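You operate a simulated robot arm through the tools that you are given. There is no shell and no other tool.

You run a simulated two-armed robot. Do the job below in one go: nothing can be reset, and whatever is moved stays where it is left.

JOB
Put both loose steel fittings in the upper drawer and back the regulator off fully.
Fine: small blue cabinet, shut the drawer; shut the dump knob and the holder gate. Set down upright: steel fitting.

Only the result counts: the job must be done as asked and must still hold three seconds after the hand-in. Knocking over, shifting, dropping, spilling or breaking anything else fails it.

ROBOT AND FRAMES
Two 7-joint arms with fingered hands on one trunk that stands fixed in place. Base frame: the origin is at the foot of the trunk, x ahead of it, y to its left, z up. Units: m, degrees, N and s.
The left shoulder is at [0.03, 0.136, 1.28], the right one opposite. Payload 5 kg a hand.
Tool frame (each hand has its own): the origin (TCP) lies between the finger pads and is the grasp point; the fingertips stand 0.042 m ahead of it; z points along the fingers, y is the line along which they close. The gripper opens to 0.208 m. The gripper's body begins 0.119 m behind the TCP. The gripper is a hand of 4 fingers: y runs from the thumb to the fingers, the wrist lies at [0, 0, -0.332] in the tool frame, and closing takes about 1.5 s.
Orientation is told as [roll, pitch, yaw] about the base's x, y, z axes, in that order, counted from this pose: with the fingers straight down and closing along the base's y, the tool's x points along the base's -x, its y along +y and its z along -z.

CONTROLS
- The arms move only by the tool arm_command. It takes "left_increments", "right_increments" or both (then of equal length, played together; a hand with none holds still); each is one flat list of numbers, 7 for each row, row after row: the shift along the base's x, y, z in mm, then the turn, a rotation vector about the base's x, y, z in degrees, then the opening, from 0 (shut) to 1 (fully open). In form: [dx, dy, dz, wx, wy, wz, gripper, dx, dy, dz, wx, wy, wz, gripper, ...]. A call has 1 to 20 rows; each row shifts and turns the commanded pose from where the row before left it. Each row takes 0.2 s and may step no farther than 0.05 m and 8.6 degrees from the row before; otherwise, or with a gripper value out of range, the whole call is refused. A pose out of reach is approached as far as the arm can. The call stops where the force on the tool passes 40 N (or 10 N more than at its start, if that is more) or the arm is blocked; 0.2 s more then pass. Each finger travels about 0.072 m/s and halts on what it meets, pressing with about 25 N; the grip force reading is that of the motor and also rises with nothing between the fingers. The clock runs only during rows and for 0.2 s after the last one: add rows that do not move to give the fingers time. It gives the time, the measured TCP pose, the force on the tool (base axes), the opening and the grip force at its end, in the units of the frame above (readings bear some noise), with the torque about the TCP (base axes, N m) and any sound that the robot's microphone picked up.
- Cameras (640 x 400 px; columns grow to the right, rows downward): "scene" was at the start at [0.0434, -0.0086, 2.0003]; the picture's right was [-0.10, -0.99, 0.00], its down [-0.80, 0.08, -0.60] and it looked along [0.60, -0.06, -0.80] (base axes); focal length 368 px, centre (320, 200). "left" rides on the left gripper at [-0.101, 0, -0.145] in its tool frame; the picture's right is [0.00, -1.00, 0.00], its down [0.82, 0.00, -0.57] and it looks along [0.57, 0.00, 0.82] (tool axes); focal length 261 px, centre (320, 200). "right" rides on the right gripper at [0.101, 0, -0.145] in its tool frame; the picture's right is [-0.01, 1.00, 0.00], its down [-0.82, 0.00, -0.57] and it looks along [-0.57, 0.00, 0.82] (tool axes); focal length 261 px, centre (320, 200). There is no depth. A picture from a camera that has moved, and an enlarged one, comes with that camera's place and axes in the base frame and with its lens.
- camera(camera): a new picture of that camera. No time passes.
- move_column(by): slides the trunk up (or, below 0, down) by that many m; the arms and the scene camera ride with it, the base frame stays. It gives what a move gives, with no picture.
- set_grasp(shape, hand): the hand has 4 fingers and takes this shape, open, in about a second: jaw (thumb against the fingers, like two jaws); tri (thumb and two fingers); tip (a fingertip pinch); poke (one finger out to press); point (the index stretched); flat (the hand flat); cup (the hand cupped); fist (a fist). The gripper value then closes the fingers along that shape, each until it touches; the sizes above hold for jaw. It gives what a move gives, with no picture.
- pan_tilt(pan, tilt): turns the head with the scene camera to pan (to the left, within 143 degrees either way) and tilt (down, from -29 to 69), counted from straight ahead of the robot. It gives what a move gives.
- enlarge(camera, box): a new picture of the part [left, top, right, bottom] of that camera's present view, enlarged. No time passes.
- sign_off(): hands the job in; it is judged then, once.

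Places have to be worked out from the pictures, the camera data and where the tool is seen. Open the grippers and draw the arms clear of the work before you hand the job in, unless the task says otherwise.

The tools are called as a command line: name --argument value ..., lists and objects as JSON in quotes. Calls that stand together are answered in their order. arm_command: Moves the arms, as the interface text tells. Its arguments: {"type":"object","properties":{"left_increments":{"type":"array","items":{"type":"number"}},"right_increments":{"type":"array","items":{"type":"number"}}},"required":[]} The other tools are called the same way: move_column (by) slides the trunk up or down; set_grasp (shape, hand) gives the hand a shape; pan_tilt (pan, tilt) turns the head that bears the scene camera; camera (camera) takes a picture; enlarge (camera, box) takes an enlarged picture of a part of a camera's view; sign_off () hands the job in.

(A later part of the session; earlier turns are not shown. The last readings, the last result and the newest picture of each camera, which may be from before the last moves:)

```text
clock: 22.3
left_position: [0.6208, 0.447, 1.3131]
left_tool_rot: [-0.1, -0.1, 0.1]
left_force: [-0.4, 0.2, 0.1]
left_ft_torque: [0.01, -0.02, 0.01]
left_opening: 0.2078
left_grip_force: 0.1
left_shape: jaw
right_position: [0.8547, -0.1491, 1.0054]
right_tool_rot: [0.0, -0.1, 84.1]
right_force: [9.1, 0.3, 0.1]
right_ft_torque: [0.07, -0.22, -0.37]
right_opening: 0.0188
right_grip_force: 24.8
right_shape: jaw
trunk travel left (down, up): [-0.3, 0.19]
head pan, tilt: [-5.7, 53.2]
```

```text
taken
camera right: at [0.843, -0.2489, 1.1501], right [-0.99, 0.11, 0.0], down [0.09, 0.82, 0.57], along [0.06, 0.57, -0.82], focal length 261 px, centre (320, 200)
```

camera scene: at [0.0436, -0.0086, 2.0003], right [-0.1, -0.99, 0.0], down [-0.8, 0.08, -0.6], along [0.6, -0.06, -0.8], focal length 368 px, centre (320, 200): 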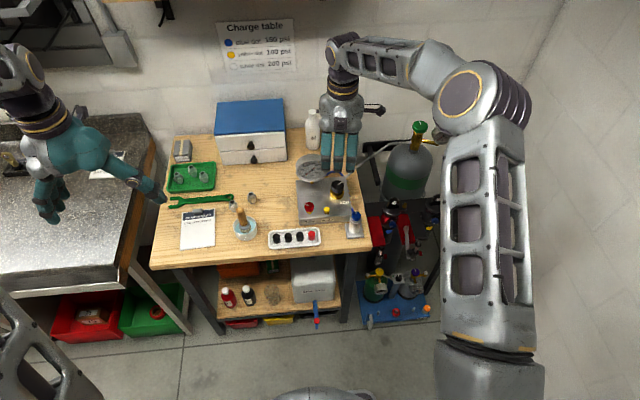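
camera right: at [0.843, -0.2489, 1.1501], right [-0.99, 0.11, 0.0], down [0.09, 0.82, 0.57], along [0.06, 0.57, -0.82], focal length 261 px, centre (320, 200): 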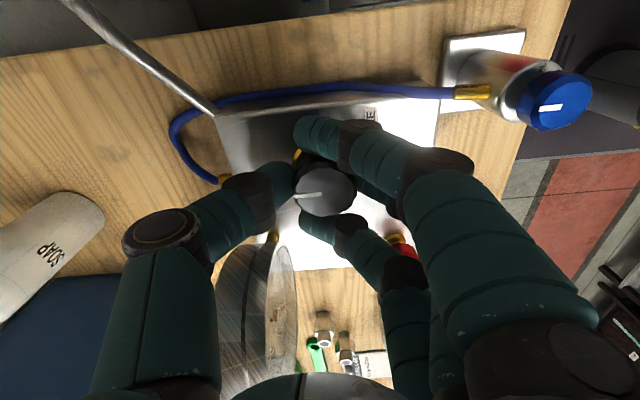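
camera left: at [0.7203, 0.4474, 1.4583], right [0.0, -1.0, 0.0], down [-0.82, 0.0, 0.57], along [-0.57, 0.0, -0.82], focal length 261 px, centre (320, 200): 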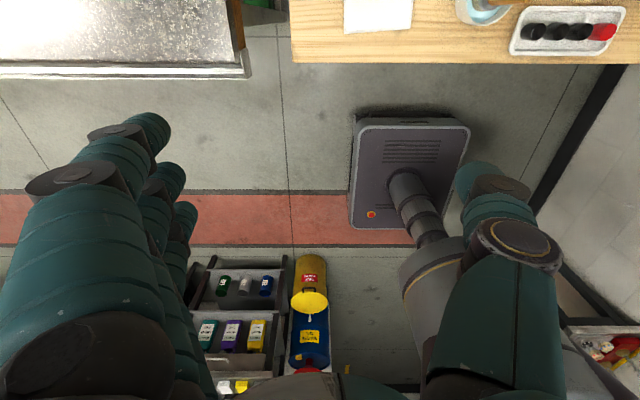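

The line moved only ~15° relative to before and the torque rose to -0.37 N·m: it now points straight ahead (12 o'clock), perhaps the stop. I open, rotate back and look to confirm.

arm_command --right_increments '[0, 0, 0, 0, 0, 0, 0.4, 0, 0, 0, 0, 0, 0, 0.4, 0, 0, 0, 0, 0, 0, 0.4]'

camera --camera "right"

arm_command --right_increments '[0, 0, 0, 0, 0, -8, 0.4, 0, 0, 0, 0, 0, -8, 0.4, 0, 0, 0, 0, 0, -8, 0.4, 0, 0, 0, 0, 0, -8, 0.4, 0, 0, 0, 0, 0, -8, 0.4, 0, 0, 0, 0, 0, -8, 0.4]'

camera --camera "right"

```text
clock: 23.1
left_position: [0.6205, 0.4471, 1.3136]
left_tool_rot: [0.0, 0.0, 0.0]
left_force: [0.5, -1.0, 0.0]
left_ft_torque: [0.01, -0.01, -0.02]
left_opening: 0.2081
left_grip_force: 0.1
left_shape: jaw
right_position: [0.8522, -0.1483, 1.0043]
right_tool_rot: [0.1, 0.0, 84.0]
right_force: [-1.1, 0.1, 0.2]
right_ft_torque: [0.01, -0.03, 0.01]
right_opening: 0.0823
right_grip_force: 0.0
right_shape: jaw
trunk travel left (down, up): [-0.3, 0.19]
head pan, tilt: [-5.7, 53.2]
```

```text
taken
camera right: at [0.8417, -0.2496, 1.1497], right [-0.99, 0.11, 0.0], down [0.09, 0.82, 0.57], along [0.06, 0.57, -0.82], focal length 261 px, centre (320, 200)
```

right: 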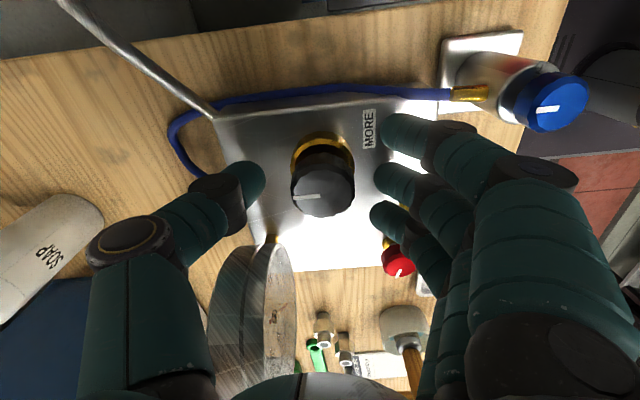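

```text
clock: 24.5
left_position: [0.6204, 0.4455, 1.3126]
left_tool_rot: [0.1, 0.0, 0.1]
left_force: [0.8, -0.3, 0.5]
left_ft_torque: [-0.05, -0.02, 0.0]
left_opening: 0.2078
left_grip_force: 0.1
left_shape: jaw
right_position: [0.8529, -0.1486, 1.003]
right_tool_rot: [0.0, 0.0, 35.8]
right_force: [0.5, -0.3, -0.2]
right_ft_torque: [0.0, 0.01, -0.02]
right_opening: 0.0826
right_grip_force: 0.0
right_shape: jaw
trunk travel left (down, up): [-0.3, 0.19]
head pan, tilt: [-5.7, 53.2]
```

```text
taken
camera right: at [0.7713, -0.2085, 1.1496], right [-0.58, 0.81, 0.0], down [0.67, 0.48, 0.57], along [0.46, 0.33, -0.82], focal length 261 px, centre (320, 200)
```

right: 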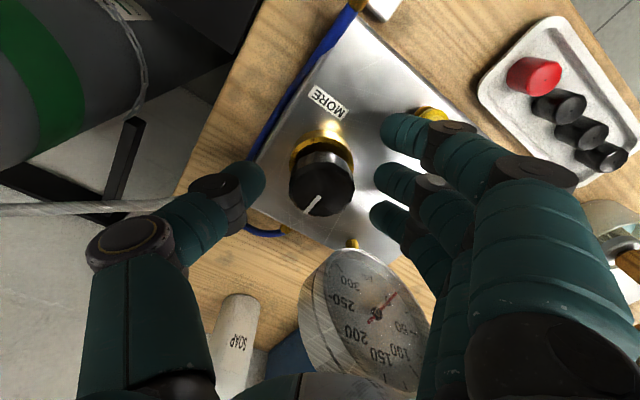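

Knob stays with its line at straight ahead. I regrip and try another 24° counter‑clockwise to verify that it is at the stop.

arm_command --right_increments '[0, 0, 0, 0, 0, 0, 0.1, 0, 0, 0, 0, 0, 0, 0.1, 0, 0, 0, 0, 0, 0, 0.1, 0, 0, 0, 0, 0, 0, 0.1, 0, 0, 0, 0, 0, 8, 0.1, 0, 0, 0, 0, 0, 8, 0.1, 0, 0, 0, 0, 0, 8, 0.1]'

camera --camera "right"

```text
clock: 26.1
left_position: [0.6216, 0.4461, 1.3134]
left_tool_rot: [0.0, 0.0, 0.0]
left_force: [0.1, 0.0, 0.6]
left_ft_torque: [0.05, -0.01, -0.01]
left_opening: 0.2077
left_grip_force: 0.1
left_shape: jaw
right_position: [0.8547, -0.1503, 1.0044]
right_tool_rot: [0.0, -0.1, 60.2]
right_force: [10.1, -6.1, -0.4]
right_ft_torque: [-0.06, -0.24, -0.38]
right_opening: 0.019
right_grip_force: 24.3
right_shape: jaw
trunk travel left (down, up): [-0.3, 0.19]
head pan, tilt: [-5.7, 53.2]
```

```text
taken
camera right: at [0.8035, -0.2375, 1.1498], right [-0.86, 0.5, 0.0], down [0.41, 0.71, 0.57], along [0.29, 0.49, -0.82], focal length 261 px, centre (320, 200)
```

right: 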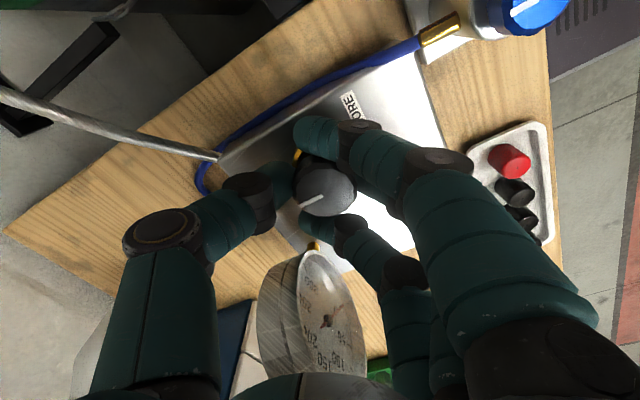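

The knob no longer turns (torque -0.38 N·m, grip slipping, line still straight ahead): regulator is at its backed-off stop. I release, rise above the gauge and move over the dump knob (≈0.788,-0.044) with yaw ≈30°.

arm_command --right_increments '[0, 0, 0, 0, 0, 0, 0.4, 0, 0, 0, 0, 0, 0, 0.4, 0, 0, 0, 0, 0, 0, 0.4, 0, 0, 40, 0, 0, 0, 0.4, 0, 0, 40, 0, 0, 0, 0.4, 0, 0, 40, 0, 0, 0, 0.4, 0, 0, 40, 0, 0, 0, 0.4, -21, 35, 0, 0, 0, -7.5, 0.35, -21, 35, 0, 0, 0, -7.5, 0.35, -22, 35, 0, 0, 0, -7.5, 0.35, 0, 0, 0, 0, 0, -7.5, 0.35]'

camera --camera "right"

enlarge --camera "right" --box '[240, 80, 400, 220]'

enlarge --camera "scene" --box '[285, 140, 385, 250]'

```text
clock: 28.5
left_position: [0.6215, 0.4454, 1.3135]
left_tool_rot: [0.0, 0.0, 0.0]
left_force: [1.3, -0.3, 0.6]
left_ft_torque: [0.04, 0.08, -0.01]
left_opening: 0.208
left_grip_force: 0.1
left_shape: jaw
right_position: [0.7898, -0.0461, 1.1646]
right_tool_rot: [0.0, 0.1, 29.8]
right_force: [0.2, -0.4, -0.4]
right_ft_torque: [0.05, 0.06, 0.01]
right_opening: 0.0734
right_grip_force: 0.2
right_shape: jaw
trunk travel left (down, up): [-0.3, 0.19]
head pan, tilt: [-5.7, 53.2]
```

```text
taken
camera right: at [0.7029, -0.0957, 1.3098], right [-0.49, 0.87, 0.0], down [0.71, 0.4, 0.57], along [0.5, 0.28, -0.82], focal length 261 px, centre (320, 200)
```

right: 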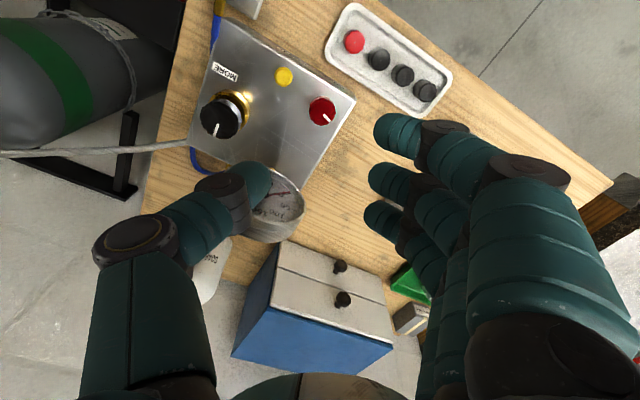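

```text
2.86 times, centred on (320, 150) of right
camera zoom: at [0.7029, -0.0957, 1.3098], right [-0.49, 0.87, 0.0], down [0.71, 0.4, 0.57], along [0.5, 0.28, -0.82], focal length 745 px, centre (320, 343)
```

zoom: 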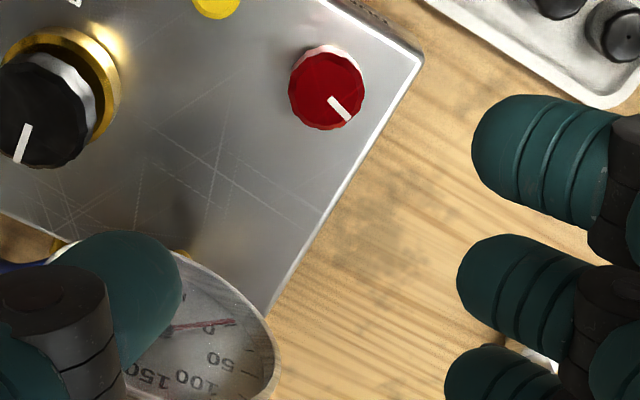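

```text
3.64 times, centred on (335, 195) of scene
camera zoom: at [0.0443, -0.0094, 2.0002], right [-0.1, -0.99, 0.0], down [-0.8, 0.08, -0.6], along [0.6, -0.06, -0.8], focal length 1339 px, centre (266, 218)
```

zoom: 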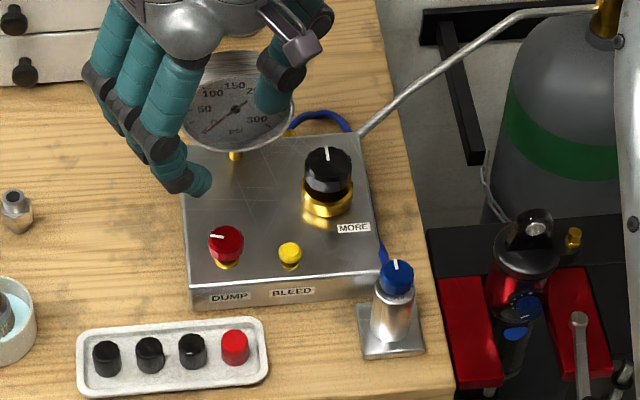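

Regulator line now at 12 o'clock. Dump knob confirmed at (0.788,-0.044), its line at ~10 o'clock. I descend over it with yaw 25° and a narrow opening so the thumb stays clear of the bleed button.

arm_command --right_increments '[-1.5, 1.5, -30, 0, 0, -5, 0.3, 0, 0, -30, 0, 0, 0, 0.3, 0, 0, -30, 0, 0, 0, 0.3, 0, 0, -30, 0, 0, 0, 0.3, 0, 0, -30, 0, 0, 0, 0.3, 0, 0, -25, 0, 0, 0, 0.3]'

camera --camera "right"

enlarge --camera "scene" --box '[265, 110, 385, 250]'

```text
clock: 29.9
left_position: [0.621, 0.4459, 1.313]
left_tool_rot: [0.1, 0.0, 0.0]
left_force: [-0.5, -0.3, 0.5]
left_ft_torque: [-0.01, 0.04, 0.02]
left_opening: 0.2079
left_grip_force: 0.1
left_shape: jaw
right_position: [0.7859, -0.0409, 0.9883]
right_tool_rot: [0.0, 0.0, 25.0]
right_force: [0.5, 0.0, -0.4]
right_ft_torque: [-0.03, 0.07, 0.0]
right_opening: 0.0629
right_grip_force: 0.1
right_shape: jaw
trunk travel left (down, up): [-0.3, 0.19]
head pan, tilt: [-5.7, 53.2]
```

```text
taken
camera right: at [0.6949, -0.0831, 1.1346], right [-0.42, 0.91, 0.0], down [0.75, 0.34, 0.57], along [0.52, 0.24, -0.82], focal length 261 px, centre (320, 200)
```

right: 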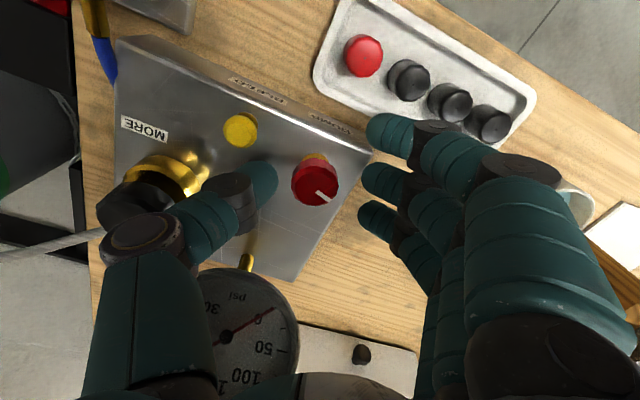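

```text
2.86 times, centred on (325, 180) of scene
camera zoom: at [0.0439, -0.008, 2.0003], right [-0.1, -0.99, 0.0], down [-0.8, 0.08, -0.6], along [0.6, -0.06, -0.8], focal length 1052 px, centre (306, 257)
```

zoom: 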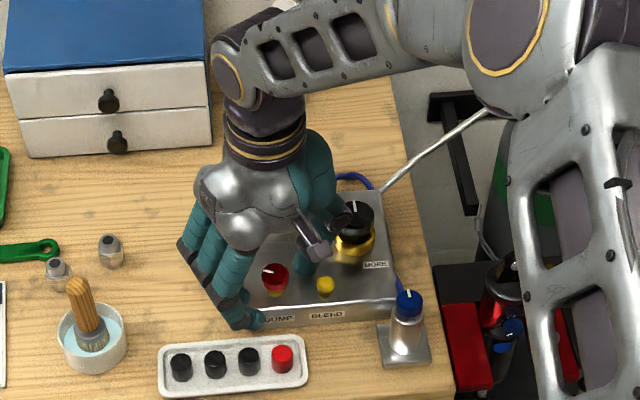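

Knob lies ~4 mm toward the thumb. I adjust, close, and turn clockwise 24° to see it respond.

arm_command --right_increments '[-0.5, -4, 0, 0, 0, 0, 0.3, 0, 0, 0, 0, 0, 0, 0.0, 0, 0, 0, 0, 0, 0, 0.0, 0, 0, 0, 0, 0, 0, 0.0, 0, 0, 0, 0, 0, 0, 0.0, 0, 0, 0, 0, 0, -8, 0.0, 0, 0, 0, 0, 0, -8, 0.0, 0, 0, 0, 0, 0, -8, 0.0]'

camera --camera "right"

```text
clock: 31.7
left_position: [0.6204, 0.4461, 1.3134]
left_tool_rot: [0.0, -0.1, 0.0]
left_force: [-0.4, 0.8, 0.0]
left_ft_torque: [-0.02, 0.01, -0.02]
left_opening: 0.208
left_grip_force: 0.0
left_shape: jaw
right_position: [0.7864, -0.0468, 0.9894]
right_tool_rot: [0.0, 0.1, 0.7]
right_force: [-0.5, -11.4, 0.0]
right_ft_torque: [-0.09, 0.02, 0.04]
right_opening: 0.0122
right_grip_force: 24.9
right_shape: jaw
trunk travel left (down, up): [-0.3, 0.19]
head pan, tilt: [-5.7, 53.2]
```

```text
taken
camera right: at [0.6854, -0.0486, 1.1348], right [-0.01, 1.0, 0.0], down [0.82, 0.01, 0.57], along [0.57, 0.0, -0.82], focal length 261 px, centre (320, 200)
```

right: 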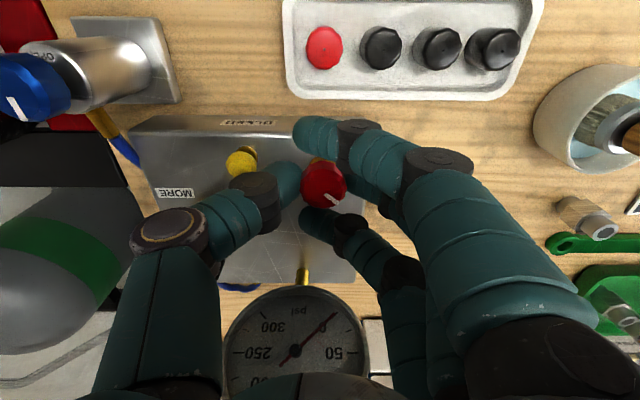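

The dump knob turned with the hand (line now ~39° left of ahead). I keep turning clockwise by another 32°.

arm_command --right_increments '[0, -1, 0, 0, 0, -8, 0.0, 0, 0, 0, 0, 0, -8, 0.0, 0, 0, 0, 0, 0, -8, 0.0, 0, 0, 0, 0, 0, -8, 0.0]'

camera --camera "right"

```text
clock: 32.7
left_position: [0.6198, 0.4463, 1.3134]
left_tool_rot: [0.1, 0.1, 0.1]
left_force: [1.9, 0.3, 0.4]
left_ft_torque: [0.02, -0.03, -0.03]
left_opening: 0.2077
left_grip_force: 0.1
left_shape: jaw
right_position: [0.7845, -0.0476, 0.9886]
right_tool_rot: [0.1, 0.2, -31.2]
right_force: [-9.3, -8.1, 3.1]
right_ft_torque: [-0.1, 0.17, 0.05]
right_opening: 0.0123
right_grip_force: 24.9
right_shape: jaw
trunk travel left (down, up): [-0.3, 0.19]
head pan, tilt: [-5.7, 53.2]
```

```text
taken
camera right: at [0.6991, 0.0046, 1.1348], right [0.52, 0.85, 0.0], down [0.7, -0.43, 0.57], along [0.49, -0.3, -0.82], focal length 261 px, centre (320, 200)
```

right: 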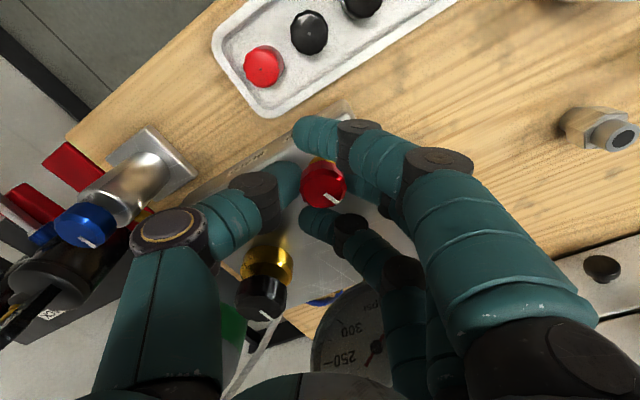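

Line now ~7° from straight ahead with low torque. I regrip with a small opening (24%) to stay off the bleed button and turn another 40° clockwise.

arm_command --right_increments '[0, 0, 0, 0, 0, 0, 0.24, 0, 0, 0, 0, 0, 0, 0.24, 2, 0, 0, 0, 0, 8, 0.24, 0, 2, 0, 0, 0, 8, 0.24, 0, 0, 0, 0, 0, 8, 0.24, 0, 0, 0, 0, 0, 8, 0.24, 0, 0, 0, 0, 0, 8, 0.24, 0, 0, 0, 0, 0, 0, 0.0, 0, 0, 0, 0, 0, 0, 0.0, 0, 0, 0, 0, 0, 0, 0.0, 0, 0, 0, 0, 0, -8, 0.0, 0, 0, 0, 0, 0, -8, 0.0, 0, 0, 0, 0, 0, -8, 0.0, 0, 0, 0, 0, 0, -8, 0.0, 0, 0, 0, 0, 0, -8, 0.0]'

camera --camera "right"

```text
clock: 35.9
left_position: [0.6222, 0.4443, 1.3133]
left_tool_rot: [0.0, 0.1, -0.2]
left_force: [0.7, -0.7, -0.5]
left_ft_torque: [0.0, 0.02, 0.01]
left_opening: 0.2078
left_grip_force: 0.0
left_shape: jaw
right_position: [0.7911, -0.0493, 0.9903]
right_tool_rot: [0.0, 0.0, -31.3]
right_force: [13.1, -18.5, -5.8]
right_ft_torque: [-0.4, -0.37, 0.53]
right_opening: 0.0156
right_grip_force: 25.2
right_shape: jaw
trunk travel left (down, up): [-0.3, 0.19]
head pan, tilt: [-5.7, 53.2]
```

```text
taken
camera right: at [0.7052, 0.0036, 1.135], right [0.52, 0.85, 0.0], down [0.7, -0.43, 0.57], along [0.49, -0.3, -0.82], focal length 261 px, centre (320, 200)
```

right: 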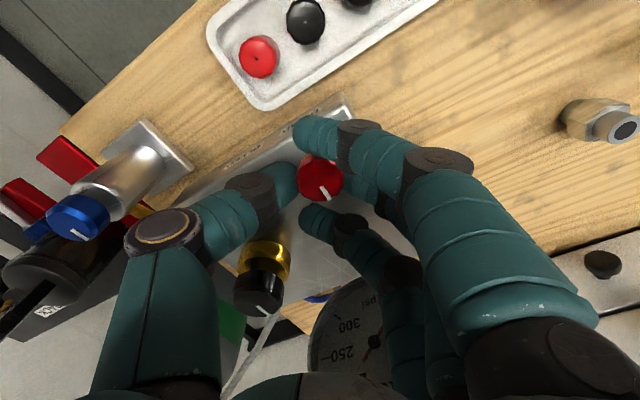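

Torque reached 0.53 N·m and the knob slipped in the grip with its line about straight ahead: the dump valve is at its stop. I release, rise clear and verify.

arm_command --right_increments '[0, 0, 0, 0, 0, 0, 0.24, 0, 0, 0, 0, 0, 0, 0.24, 0, 0, 0, 0, 0, 0, 0.24, 0, 0, 35, 0, 0, 0, 0.3, 0, 0, 40, 0, 0, 0, 0.3, 0, 0, 40, 0, 0, 0, 0.3, 0, 0, 40, 0, 0, 6, 0.3, -10, 0, 20, 0, 0, 8, 0.3, -20, 0, 0, 0, 0, 8, 0.3, -20, 0, 0, 0, 0, 8, 0.3]'

camera --camera "right"

enlarge --camera "right" --box '[200, 90, 400, 260]'

enlarge --camera "scene" --box '[285, 150, 385, 250]'

```text
clock: 38.1
left_position: [0.6192, 0.4452, 1.3131]
left_tool_rot: [-0.1, 0.0, 0.0]
left_force: [-0.8, -1.1, 0.0]
left_ft_torque: [0.01, -0.06, 0.01]
left_opening: 0.2079
left_grip_force: 0.1
left_shape: jaw
right_position: [0.7371, -0.0439, 1.1649]
right_tool_rot: [0.1, 0.0, -0.9]
right_force: [-0.2, 0.7, -0.4]
right_ft_torque: [0.01, -0.07, 0.02]
right_opening: 0.0618
right_grip_force: 0.1
right_shape: jaw
trunk travel left (down, up): [-0.3, 0.19]
head pan, tilt: [-5.7, 53.2]
```

```text
taken
camera right: at [0.6368, -0.0425, 1.3107], right [0.02, 1.0, 0.0], down [0.82, -0.02, 0.57], along [0.57, -0.01, -0.82], focal length 261 px, centre (320, 200)
```

right: 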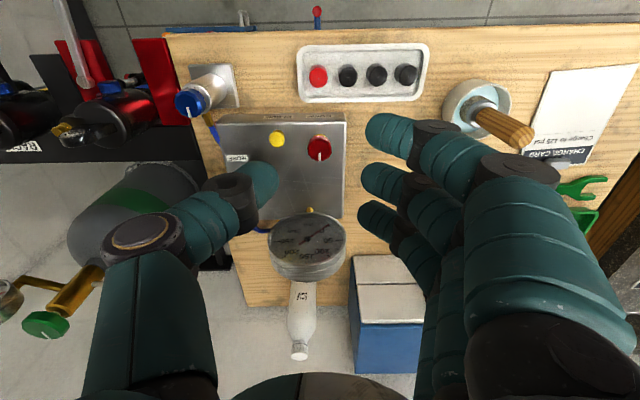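

```text
2.35 times, centred on (300, 175) of right
camera zoom: at [0.6368, -0.0425, 1.3107], right [0.02, 1.0, 0.0], down [0.82, -0.02, 0.57], along [0.57, -0.01, -0.82], focal length 613 px, centre (367, 259)
```

zoom: 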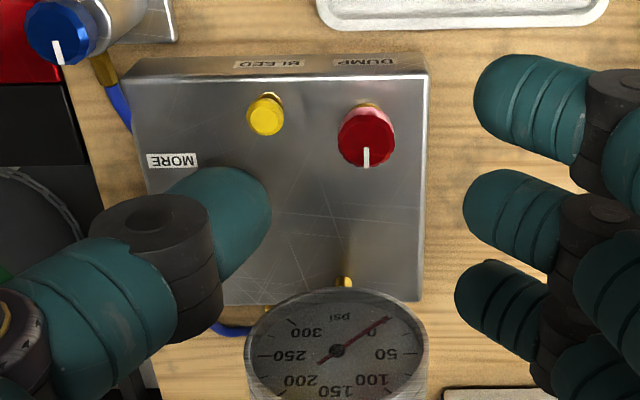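

```text
4.00 times, centred on (335, 200) of scene
camera zoom: at [0.0421, -0.0087, 2.0003], right [-0.1, -0.99, 0.0], down [-0.8, 0.08, -0.6], along [0.6, -0.06, -0.8], focal length 1473 px, centre (260, 200)
```

zoom: 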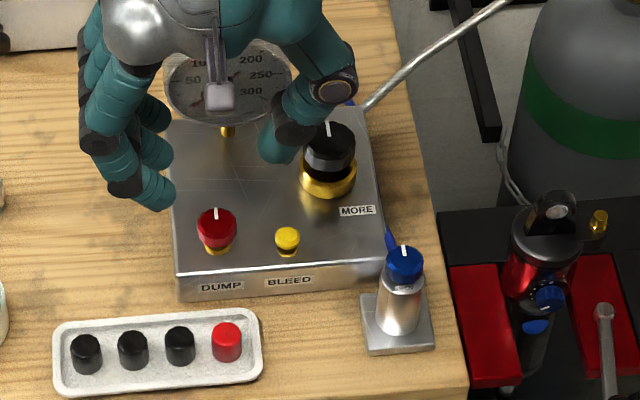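

Both knob lines are now at 12 o'clock. Next the holder gate: I move the right hand over toward the rack and look closely.

arm_command --right_increments '[-16, -46, 5, 0, 0, 0, 0.3, -16, -46, 5, 0, 0, 0, 0.3, -16, -46, 5, 0, 0, 0, 0.3, -16, -46, 5, 0, 0, 0, 0.3, -16, -46, 5, 0, 0, 0, 0.3, -16, -46, 5, 0, 0, 0, 0.3, -16, -46, 5, 0, 0, 0, 0.3, -16, -46, 5, 0, 0, 0, 0.3, -16, -46, 5, 0, 0, 0, 0.3]'

set_grasp --hand "right" --shape "poke"

camera --camera "right"

camera --camera "scene"

```text
clock: 40.1
left_position: [0.6192, 0.4455, 1.3146]
left_tool_rot: [0.1, 0.0, 0.0]
left_force: [-0.6, -1.3, 0.6]
left_ft_torque: [0.14, -0.09, 0.01]
left_opening: 0.2081
left_grip_force: 0.1
left_shape: jaw
right_position: [0.5929, -0.4612, 1.2079]
right_tool_rot: [0.2, 0.0, -1.0]
right_force: [0.2, 0.0, -0.1]
right_ft_torque: [0.04, -0.02, 0.0]
right_opening: 0.0623
right_grip_force: 0.1
right_shape: jaw
trunk travel left (down, up): [-0.3, 0.19]
head pan, tilt: [-5.7, 53.2]
```

```text
clock: 41.0
left_position: [0.6208, 0.4459, 1.3126]
left_tool_rot: [0.1, 0.0, 0.0]
left_force: [1.1, -0.5, 0.0]
left_ft_torque: [-0.02, -0.04, -0.04]
left_opening: 0.2082
left_grip_force: 0.1
left_shape: jaw
right_position: [0.5948, -0.4612, 1.207]
right_tool_rot: [-0.1, 0.1, -1.0]
right_force: [-0.4, -1.0, -0.1]
right_ft_torque: [0.05, 0.01, -0.01]
right_opening: 0.0001
right_grip_force: 0.1
right_shape: poke
trunk travel left (down, up): [-0.3, 0.19]
head pan, tilt: [-5.7, 53.2]
```

```text
taken
camera right: at [0.4938, -0.4584, 1.3541], right [0.02, 1.0, 0.0], down [0.82, -0.02, 0.57], along [0.57, -0.01, -0.82], focal length 261 px, centre (320, 200)
```

right: 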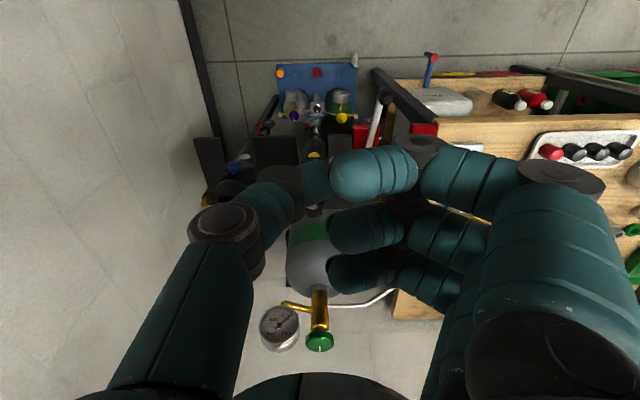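

```text
taken
camera scene: at [0.0431, -0.0089, 2.0003], right [-0.1, -0.99, 0.0], down [-0.8, 0.08, -0.6], along [0.6, -0.06, -0.8], focal length 368 px, centre (320, 200)
```

scene: 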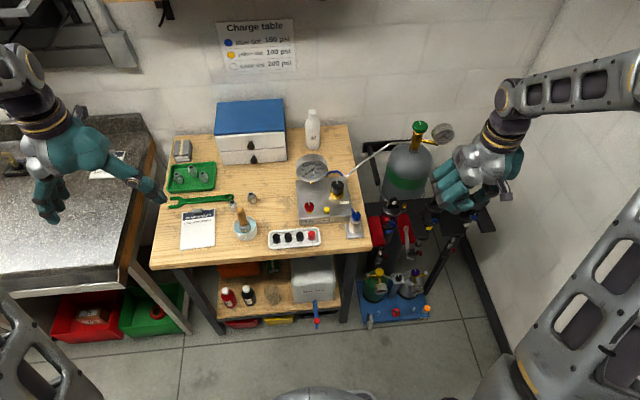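

The poke shape curls strangely; I check the gate area in zoom and try the "point" shape for pushing the lever.

set_grasp --hand "right" --shape "point"

camera --camera "right"

enlarge --camera "scene" --box '[360, 120, 540, 270]'

enlarge --camera "scene" --box '[365, 200, 435, 265]'

```text
clock: 41.9
left_position: [0.6196, 0.4453, 1.313]
left_tool_rot: [0.0, 0.0, 0.0]
left_force: [0.5, -0.8, -0.4]
left_ft_torque: [0.02, 0.0, 0.01]
left_opening: 0.2077
left_grip_force: 0.2
left_shape: jaw
right_position: [0.594, -0.4599, 1.2087]
right_tool_rot: [-0.1, 0.0, -1.1]
right_force: [-0.7, -0.5, 0.9]
right_ft_torque: [-0.03, 0.03, 0.01]
right_opening: 0.2019
right_grip_force: 0.1
right_shape: point
trunk travel left (down, up): [-0.3, 0.19]
head pan, tilt: [-5.7, 53.2]
```

```text
taken
camera right: at [0.4941, -0.4581, 1.3541], right [0.02, 1.0, 0.0], down [0.82, -0.02, 0.57], along [0.57, -0.01, -0.82], focal length 261 px, centre (320, 200)
```

right: 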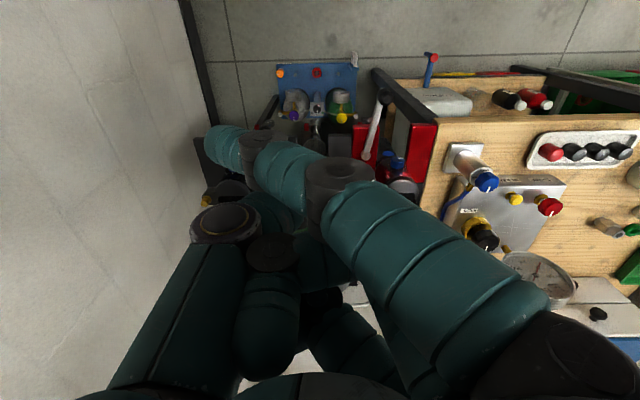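

```text
2.67 times, centred on (450, 195) of scene
camera zoom: at [0.0434, -0.0085, 2.0003], right [-0.1, -0.99, 0.0], down [-0.8, 0.08, -0.6], along [0.6, -0.06, -0.8], focal length 982 px, centre (-27, 213)
```

zoom: 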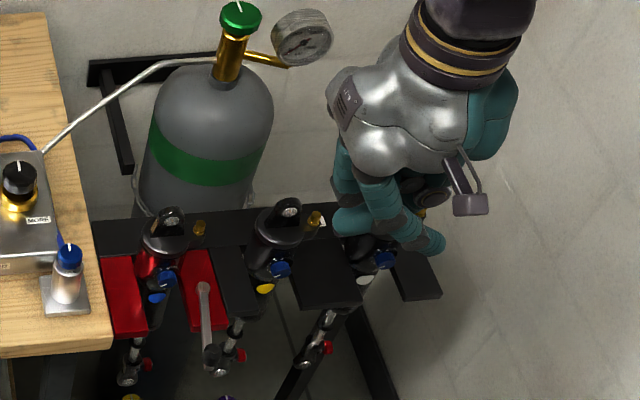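

```text
6.15 times, centred on (400, 232) of scene
camera zoom: at [0.0434, -0.0085, 2.0003], right [-0.1, -0.99, 0.0], down [-0.8, 0.08, -0.6], along [0.6, -0.06, -0.8], focal length 2266 px, centre (-172, 0)
```

zoom: 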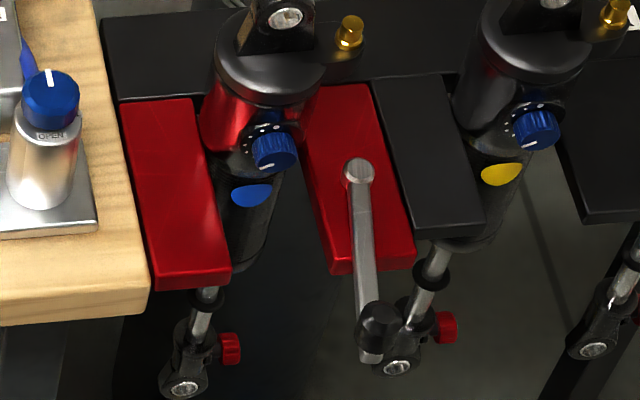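

Point/poke fold across, so I'll use a closed jaw as a pusher. From the two cameras: gate pivot ≈(0.707,-0.379,0.904), ball ≈(0.597,-0.359,0.927), to be swung clockwise ~80° across the slot. I set jaw, close, and yaw to 60° beside the lever at height.

set_grasp --hand "right" --shape "jaw"

arm_command --right_increments '[-9, 5, -25, 0, 0, 7.6, 0.0, -9, 5, -25, 0, 0, 7.6, 0.0, 0, 0, -25, 0, 0, 7.6, 0.0, 0, 0, -25, 0, 0, 7.6, 0.0, 0, 0, 0, 0, 0, 7.6, 0.0, 0, 0, 0, 0, 0, 7.6, 0.0, 0, 0, 0, 0, 0, 7.6, 0.0, 0, 0, 0, 0, 0, 7.6, 0.0]'

camera --camera "right"

enlarge --camera "scene" --box '[360, 160, 480, 280]'

```text
clock: 42.8
left_position: [0.6216, 0.4452, 1.3131]
left_tool_rot: [0.0, 0.0, -0.1]
left_force: [0.1, -1.2, 0.0]
left_ft_torque: [-0.02, -0.02, -0.01]
left_opening: 0.208
left_grip_force: 0.1
left_shape: jaw
right_position: [0.594, -0.46, 1.2083]
right_tool_rot: [0.1, -0.1, -1.0]
right_force: [0.2, 0.0, -0.3]
right_ft_torque: [0.04, -0.02, -0.01]
right_opening: 0.2082
right_grip_force: 0.1
right_shape: jaw
trunk travel left (down, up): [-0.3, 0.19]
head pan, tilt: [-5.7, 53.2]
```

```text
clock: 44.6
left_position: [0.6195, 0.4466, 1.3135]
left_tool_rot: [0.0, 0.1, 0.0]
left_force: [0.0, -0.8, -1.0]
left_ft_torque: [0.02, -0.01, -0.01]
left_opening: 0.208
left_grip_force: 0.0
left_shape: jaw
right_position: [0.5747, -0.4489, 1.1083]
right_tool_rot: [-0.1, 0.0, 59.8]
right_force: [0.7, -0.4, 0.9]
right_ft_torque: [0.03, -0.02, 0.05]
right_opening: 0.0003
right_grip_force: 20.9
right_shape: jaw
trunk travel left (down, up): [-0.3, 0.19]
head pan, tilt: [-5.7, 53.2]
```

```text
taken
camera right: at [0.5255, -0.5369, 1.2548], right [-0.86, 0.51, 0.0], down [0.42, 0.71, 0.57], along [0.29, 0.49, -0.82], focal length 261 px, centre (320, 200)
```

right: 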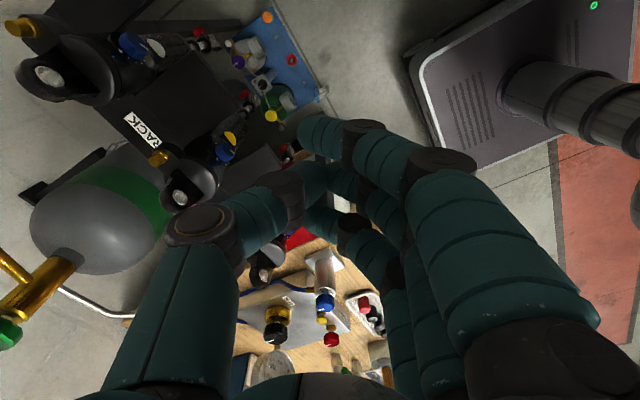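

```text
3.33 times, centred on (420, 220) of scene
camera zoom: at [0.0432, -0.0087, 2.0003], right [-0.1, -0.99, 0.0], down [-0.8, 0.08, -0.6], along [0.6, -0.06, -0.8], focal length 1227 px, centre (-13, 133)
```

zoom: 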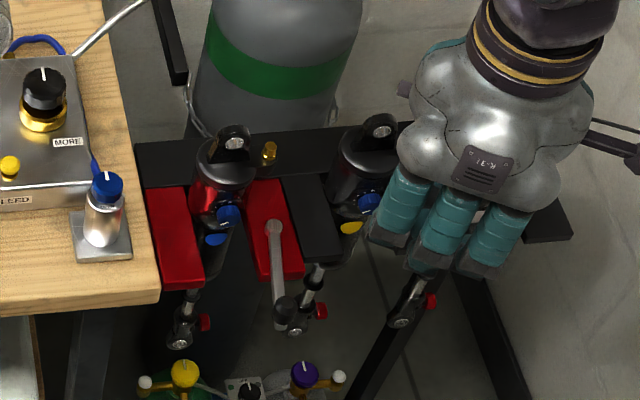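

The closed jaw's outer (ring) finger sits 35 mm to the side and can push the ball. I descend beside the lever and approach to just before contact.

arm_command --right_increments '[0, 0, -38, 0, 0, 0, 0.0, 0, 0, -38, 0, 0, 0, 0.0, 0, 0, -38, 0, 0, 0, 0.0, 0, 0, -40, 0, 0, 0, 0.0, 0, 15, 0, 0, 0, 0, 0.0, 0, 12, 0, 0, 0, 0, 0.0]'

camera --camera "right"

enlarge --camera "scene" --box '[360, 170, 460, 270]'

```text
clock: 46.0
left_position: [0.62, 0.446, 1.3131]
left_tool_rot: [0.0, 0.0, 0.0]
left_force: [-0.6, -0.5, 0.6]
left_ft_torque: [0.02, 0.04, -0.02]
left_opening: 0.2079
left_grip_force: 0.0
left_shape: jaw
right_position: [0.5753, -0.4226, 0.9556]
right_tool_rot: [0.2, 0.0, 59.7]
right_force: [-0.3, -0.1, -0.5]
right_ft_torque: [0.01, 0.02, 0.02]
right_opening: 0.0
right_grip_force: 25.0
right_shape: jaw
trunk travel left (down, up): [-0.3, 0.19]
head pan, tilt: [-5.7, 53.2]
```

```text
taken
camera right: at [0.5248, -0.5101, 1.1003], right [-0.86, 0.51, 0.0], down [0.42, 0.71, 0.57], along [0.29, 0.49, -0.82], focal length 261 px, centre (320, 200)
```

right: 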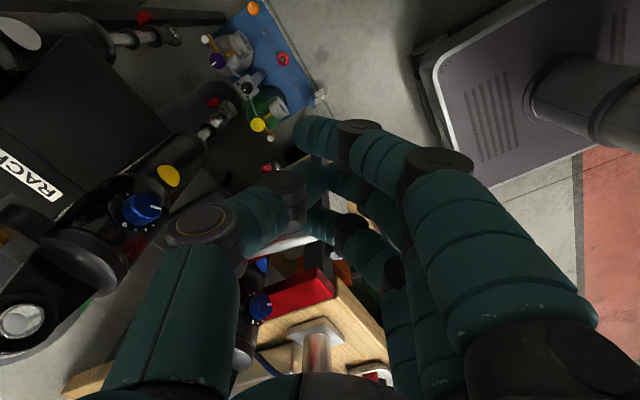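

```text
4.00 times, centred on (410, 220) of scene
camera zoom: at [0.0443, -0.0086, 2.0003], right [-0.1, -0.99, 0.0], down [-0.8, 0.08, -0.6], along [0.6, -0.06, -0.8], focal length 1473 px, centre (-40, 120)
```

zoom: 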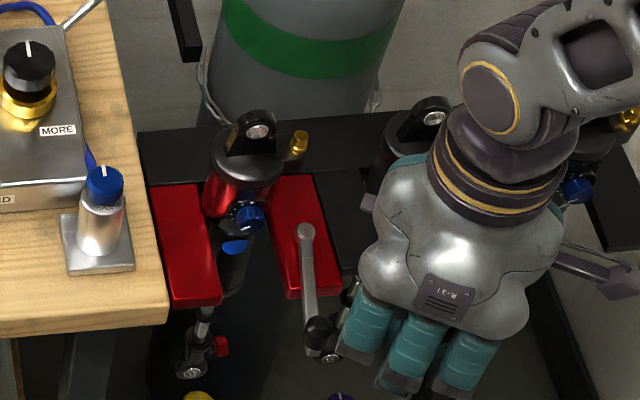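

The ring finger is just beside the ball. I sweep along the arc, first half (lever from 170° to 130°).

arm_command --right_increments '[0.7, 7, 0, 0, 0, 0, 0.0, 0.7, 7.3, 0, 0, 0, 0, 0.0, -0.9, 11.1, 0, 0, 0, -3.75, 0.0, -0.9, 11.1, 0, 0, 0, -3.75, 0.0, 1, 11, 0, 0, 0, -3.75, 0.0, 1, 11.1, 0, 0, 0, -3.75, 0.0, 2.7, 10.6, 0, 0, 0, -3.75, 0.0, 2.8, 10.6, 0, 0, 0, -3.75, 0.0, 4.5, 9.9, 0, 0, 0, -3.75, 0.0, 4.6, 9.9, 0, 0, 0, -3.75, 0.0]'

enlarge --camera "scene" --box '[360, 170, 460, 270]'

camera --camera "right"

```text
clock: 48.2
left_position: [0.6197, 0.4466, 1.3129]
left_tool_rot: [0.0, 0.0, -0.1]
left_force: [0.6, -0.5, 0.2]
left_ft_torque: [-0.02, -0.02, 0.0]
left_opening: 0.2079
left_grip_force: 0.1
left_shape: jaw
right_position: [0.5922, -0.3223, 0.9554]
right_tool_rot: [0.1, 0.0, 29.7]
right_force: [0.2, 0.1, -0.5]
right_ft_torque: [0.01, -0.02, -0.05]
right_opening: 0.0
right_grip_force: 25.0
right_shape: jaw
trunk travel left (down, up): [-0.3, 0.19]
head pan, tilt: [-5.7, 53.2]
```

```text
4.00 times, centred on (410, 220) of scene
camera zoom: at [0.0437, -0.0079, 2.0003], right [-0.1, -0.99, 0.0], down [-0.8, 0.08, -0.6], along [0.6, -0.06, -0.8], focal length 1473 px, centre (-40, 120)
```

zoom: 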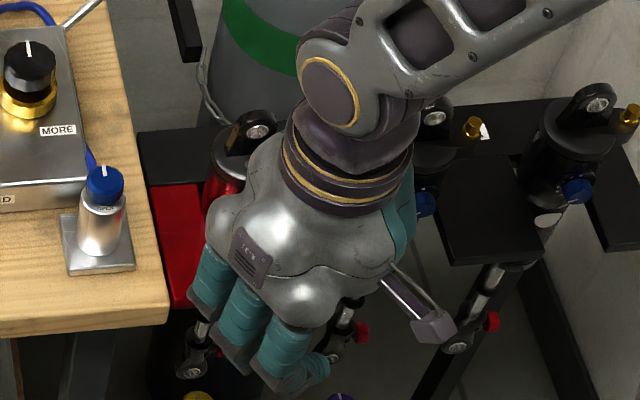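

```text
taken
camera right: at [0.5057, -0.373, 1.1017], right [-0.49, 0.87, 0.0], down [0.72, 0.4, 0.57], along [0.5, 0.28, -0.82], focal length 261 px, centre (320, 200)
```

right: 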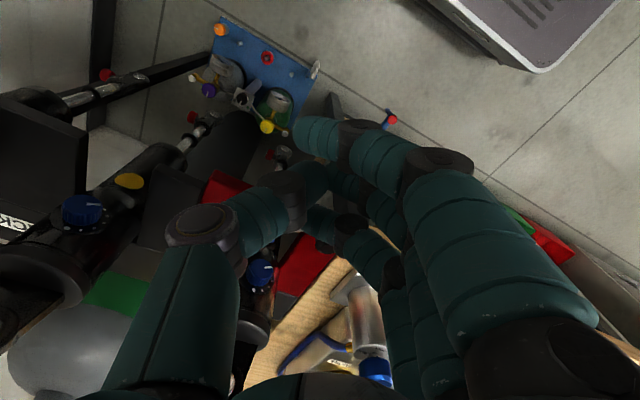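

Forces are near zero; I zoom in to check whether the lever is being pushed along.

enlarge --camera "right" --box '[190, 140, 400, 300]'

enlarge --camera "scene" --box '[380, 190, 440, 270]'

```text
2.50 times, centred on (295, 220) of right
camera zoom: at [0.5057, -0.373, 1.1017], right [-0.49, 0.87, 0.0], down [0.72, 0.4, 0.57], along [0.5, 0.28, -0.82], focal length 652 px, centre (382, 150)
```

zoom: 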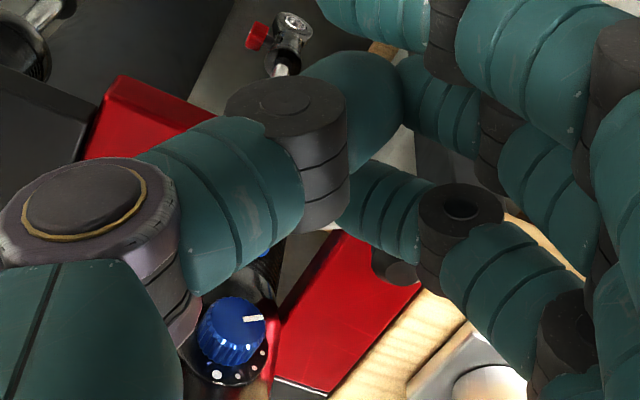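

```text
5.00 times, centred on (410, 230) of scene
camera zoom: at [0.0437, -0.0079, 2.0003], right [-0.1, -0.99, 0.0], down [-0.8, 0.08, -0.6], along [0.6, -0.06, -0.8], focal length 1841 px, centre (-130, 50)
```

zoom: 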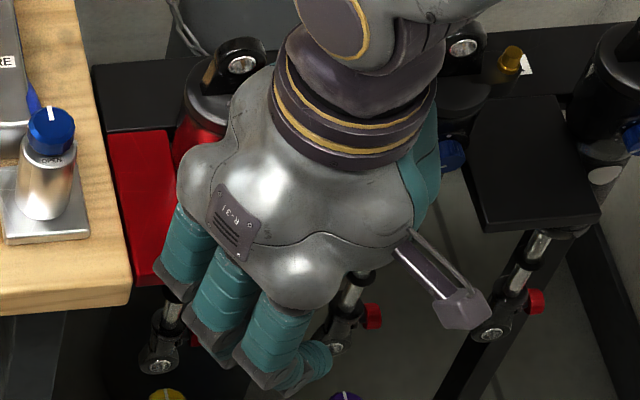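

The black ball is visible just ahead of the ring finger, so the lever is following. I continue the sweep to the closed position.

arm_command --right_increments '[6.1, 9, 0, 0, 0, -3.75, 0.0, 6.1, 8.9, 0, 0, 0, -3.75, 0.0, 7.4, 7.7, 0, 0, 0, -3.75, 0.0, 7.5, 7.6, 0, 0, 0, -3.75, 0.0, 8.6, 6.4, 0, 0, 0, -3.75, 0.0, 8.6, 6.3, 0, 0, 0, -3.75, 0.0]'

enlarge --camera "right" --box '[190, 140, 400, 300]'

enlarge --camera "scene" --box '[360, 170, 460, 270]'

```text
clock: 49.6
left_position: [0.6202, 0.4463, 1.3122]
left_tool_rot: [-0.1, -0.1, 0.1]
left_force: [0.7, 0.3, -0.5]
left_ft_torque: [-0.05, 0.0, 0.05]
left_opening: 0.2078
left_grip_force: 0.1
left_shape: jaw
right_position: [0.6363, -0.2767, 0.9553]
right_tool_rot: [0.1, 0.2, 7.3]
right_force: [1.2, 0.1, -0.3]
right_ft_torque: [0.0, 0.03, 0.02]
right_opening: 0.0
right_grip_force: 25.0
right_shape: jaw
trunk travel left (down, up): [-0.3, 0.19]
head pan, tilt: [-5.7, 53.2]
```

```text
2.50 times, centred on (295, 220) of right
camera zoom: at [0.5373, -0.289, 1.1005], right [-0.12, 0.99, 0.0], down [0.82, 0.1, 0.57], along [0.57, 0.07, -0.82], focal length 652 px, centre (382, 150)
```

zoom: 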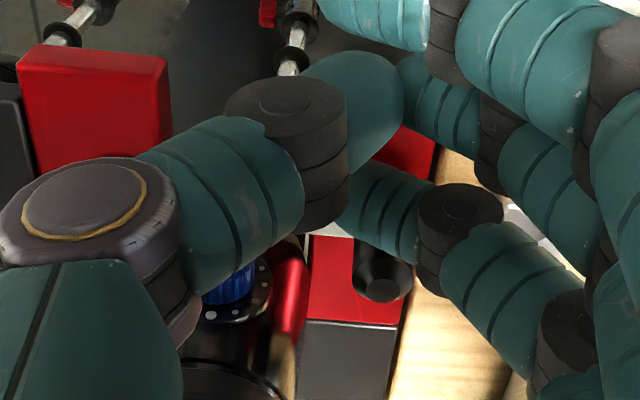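

```text
4.00 times, centred on (410, 220) of scene
camera zoom: at [0.044, -0.0078, 2.0002], right [-0.1, -0.99, 0.0], down [-0.8, 0.08, -0.6], along [0.6, -0.06, -0.8], focal length 1473 px, centre (-40, 120)
```

zoom: 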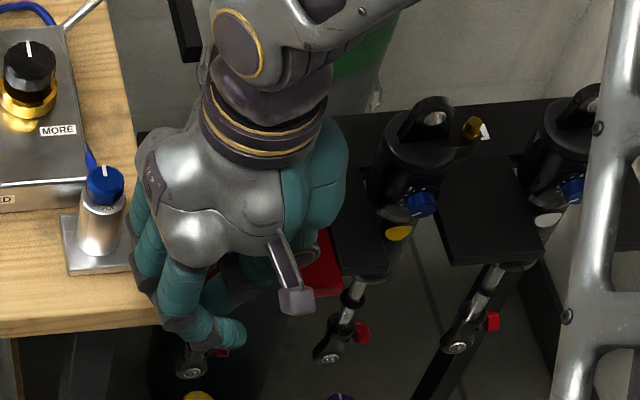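

The ball is now over the left red arm (~87°). I push a bit further in +x in small steps to find the stop.

arm_command --right_increments '[4, 2, 0, 0, 0, -3, 0.0, 4, 1, 0, 0, 0, -2, 0.0, 0, 0, 0, 0, 0, 0, 0.0]'

enlarge --camera "right" --box '[190, 140, 400, 300]'

```text
clock: 50.4
left_position: [0.6197, 0.4463, 1.3134]
left_tool_rot: [-0.1, 0.0, 0.0]
left_force: [-0.7, 0.7, -0.4]
left_ft_torque: [-0.01, -0.01, 0.0]
left_opening: 0.2081
left_grip_force: 0.1
left_shape: jaw
right_position: [0.6457, -0.2727, 0.9557]
right_tool_rot: [-0.1, 0.0, 2.2]
right_force: [-1.3, 0.5, -0.2]
right_ft_torque: [0.01, 0.04, 0.04]
right_opening: 0.0
right_grip_force: 24.6
right_shape: jaw
trunk travel left (down, up): [-0.3, 0.19]
head pan, tilt: [-5.7, 53.2]
```

```text
2.50 times, centred on (295, 220) of right
camera zoom: at [0.5446, -0.2777, 1.1011], right [-0.03, 1.0, 0.0], down [0.82, 0.03, 0.57], along [0.57, 0.02, -0.82], focal length 652 px, centre (382, 150)
```

zoom: 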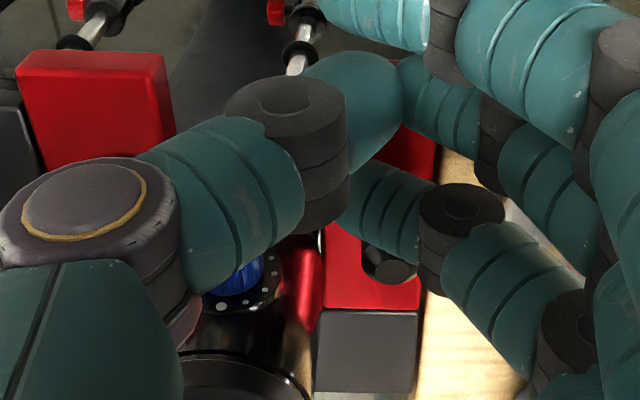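

The ball didn't move with this last push (no force), so the gate may already have settled. I back the hand off upward and check.

arm_command --right_increments '[-15, 0, 20, 0, 0, 0, 0.0, -15, 0, 40, 0, 0, 0, 0.0, -10, -10, 45, 0, 0, 0, 0.0, 0, -30, 45, 0, 0, 0, 0.0, 0, -45, 20, 0, 0, 0, 0.0, 0, -45, 0, 0, 0, 0, 0.0]'

enlarge --camera "scene" --box '[360, 170, 460, 270]'

camera --camera "right"

```text
refused: row 4 steps farther than a row can; nothing moved
```

```text
4.00 times, centred on (410, 220) of scene
camera zoom: at [0.0432, -0.0085, 2.0003], right [-0.1, -0.99, 0.0], down [-0.8, 0.08, -0.6], along [0.6, -0.06, -0.8], focal length 1473 px, centre (-40, 120)
```

zoom: 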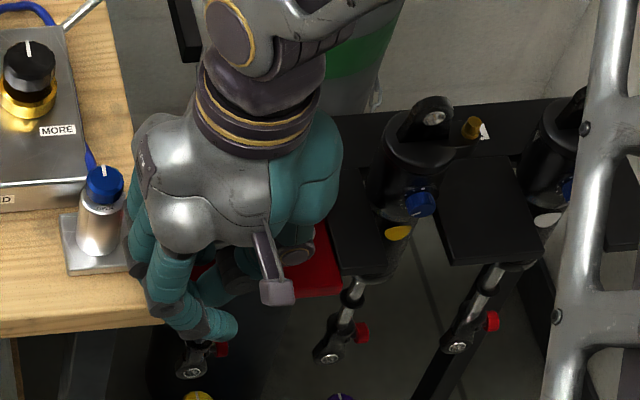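

```text
taken
camera right: at [0.5446, -0.2777, 1.1011], right [-0.03, 1.0, 0.0], down [0.82, 0.03, 0.57], along [0.57, 0.02, -0.82], focal length 261 px, centre (320, 200)
```

right: 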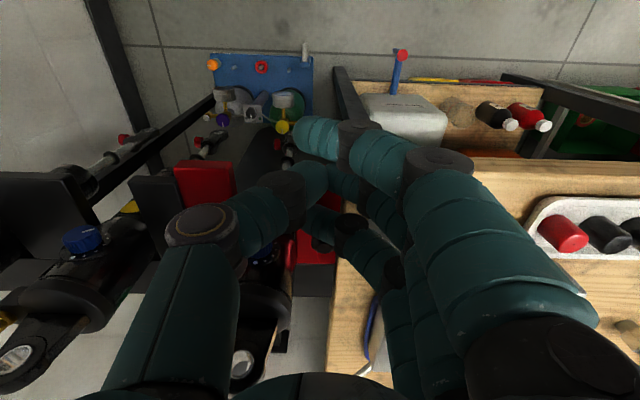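

One row was too long; I redo the retreat with shorter steps.

arm_command --right_increments '[-15, 0, 20, 0, 0, 0, 0.0, -15, 0, 40, 0, 0, 0, 0.0, -10, -10, 40, 0, 0, 0, 0.0, 0, -30, 35, 0, 0, 0, 0.0, 0, -40, 20, 0, 0, 0, 0.0, 0, -45, 0, 0, 0, 0, 0.0, 0, -40, 0, 0, 0, 0, 0.0]'

enlarge --camera "scene" --box '[360, 185, 440, 265]'

enlarge --camera "right" --box '[300, 60, 500, 260]'

```text
clock: 52.0
left_position: [0.6193, 0.4443, 1.3129]
left_tool_rot: [0.0, 0.0, -0.1]
left_force: [-0.1, -1.1, 0.4]
left_ft_torque: [0.09, -0.01, -0.01]
left_opening: 0.2079
left_grip_force: 0.2
left_shape: jaw
right_position: [0.604, -0.4407, 1.1108]
right_tool_rot: [0.3, 0.0, 2.3]
right_force: [0.2, -0.1, 0.1]
right_ft_torque: [-0.02, 0.05, 0.0]
right_opening: 0.0001
right_grip_force: 25.2
right_shape: jaw
trunk travel left (down, up): [-0.3, 0.19]
head pan, tilt: [-5.7, 53.2]
```

```text
5.00 times, centred on (400, 225) of scene
camera zoom: at [0.043, -0.0103, 2.0003], right [-0.1, -0.99, 0.0], down [-0.8, 0.08, -0.6], along [0.6, -0.06, -0.8], focal length 1841 px, centre (-80, 75)
```

zoom: 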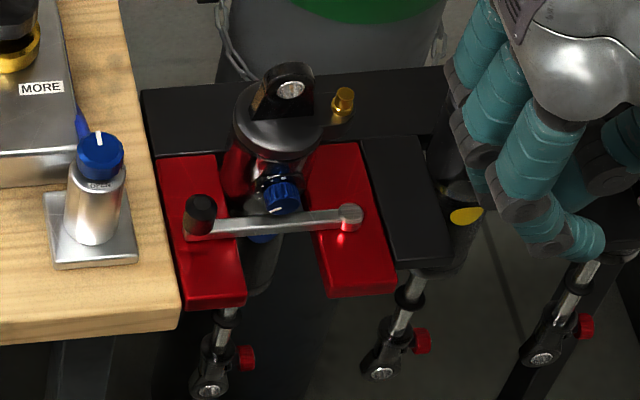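

```text
2.00 times, centred on (400, 160) of right
camera zoom: at [0.5031, -0.4451, 1.2561], right [-0.04, 1.0, 0.0], down [0.82, 0.03, 0.57], along [0.57, 0.02, -0.82], focal length 521 px, centre (160, 280)
```

zoom: 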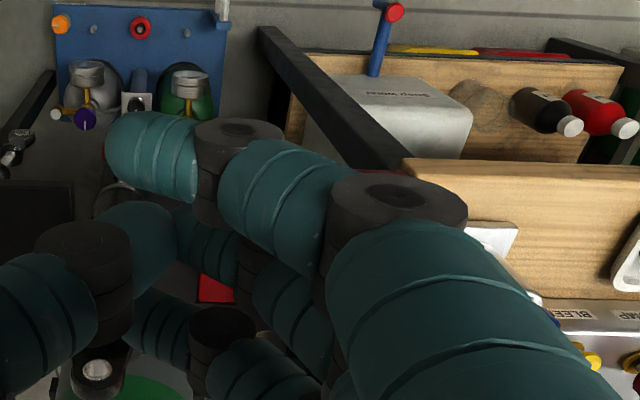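

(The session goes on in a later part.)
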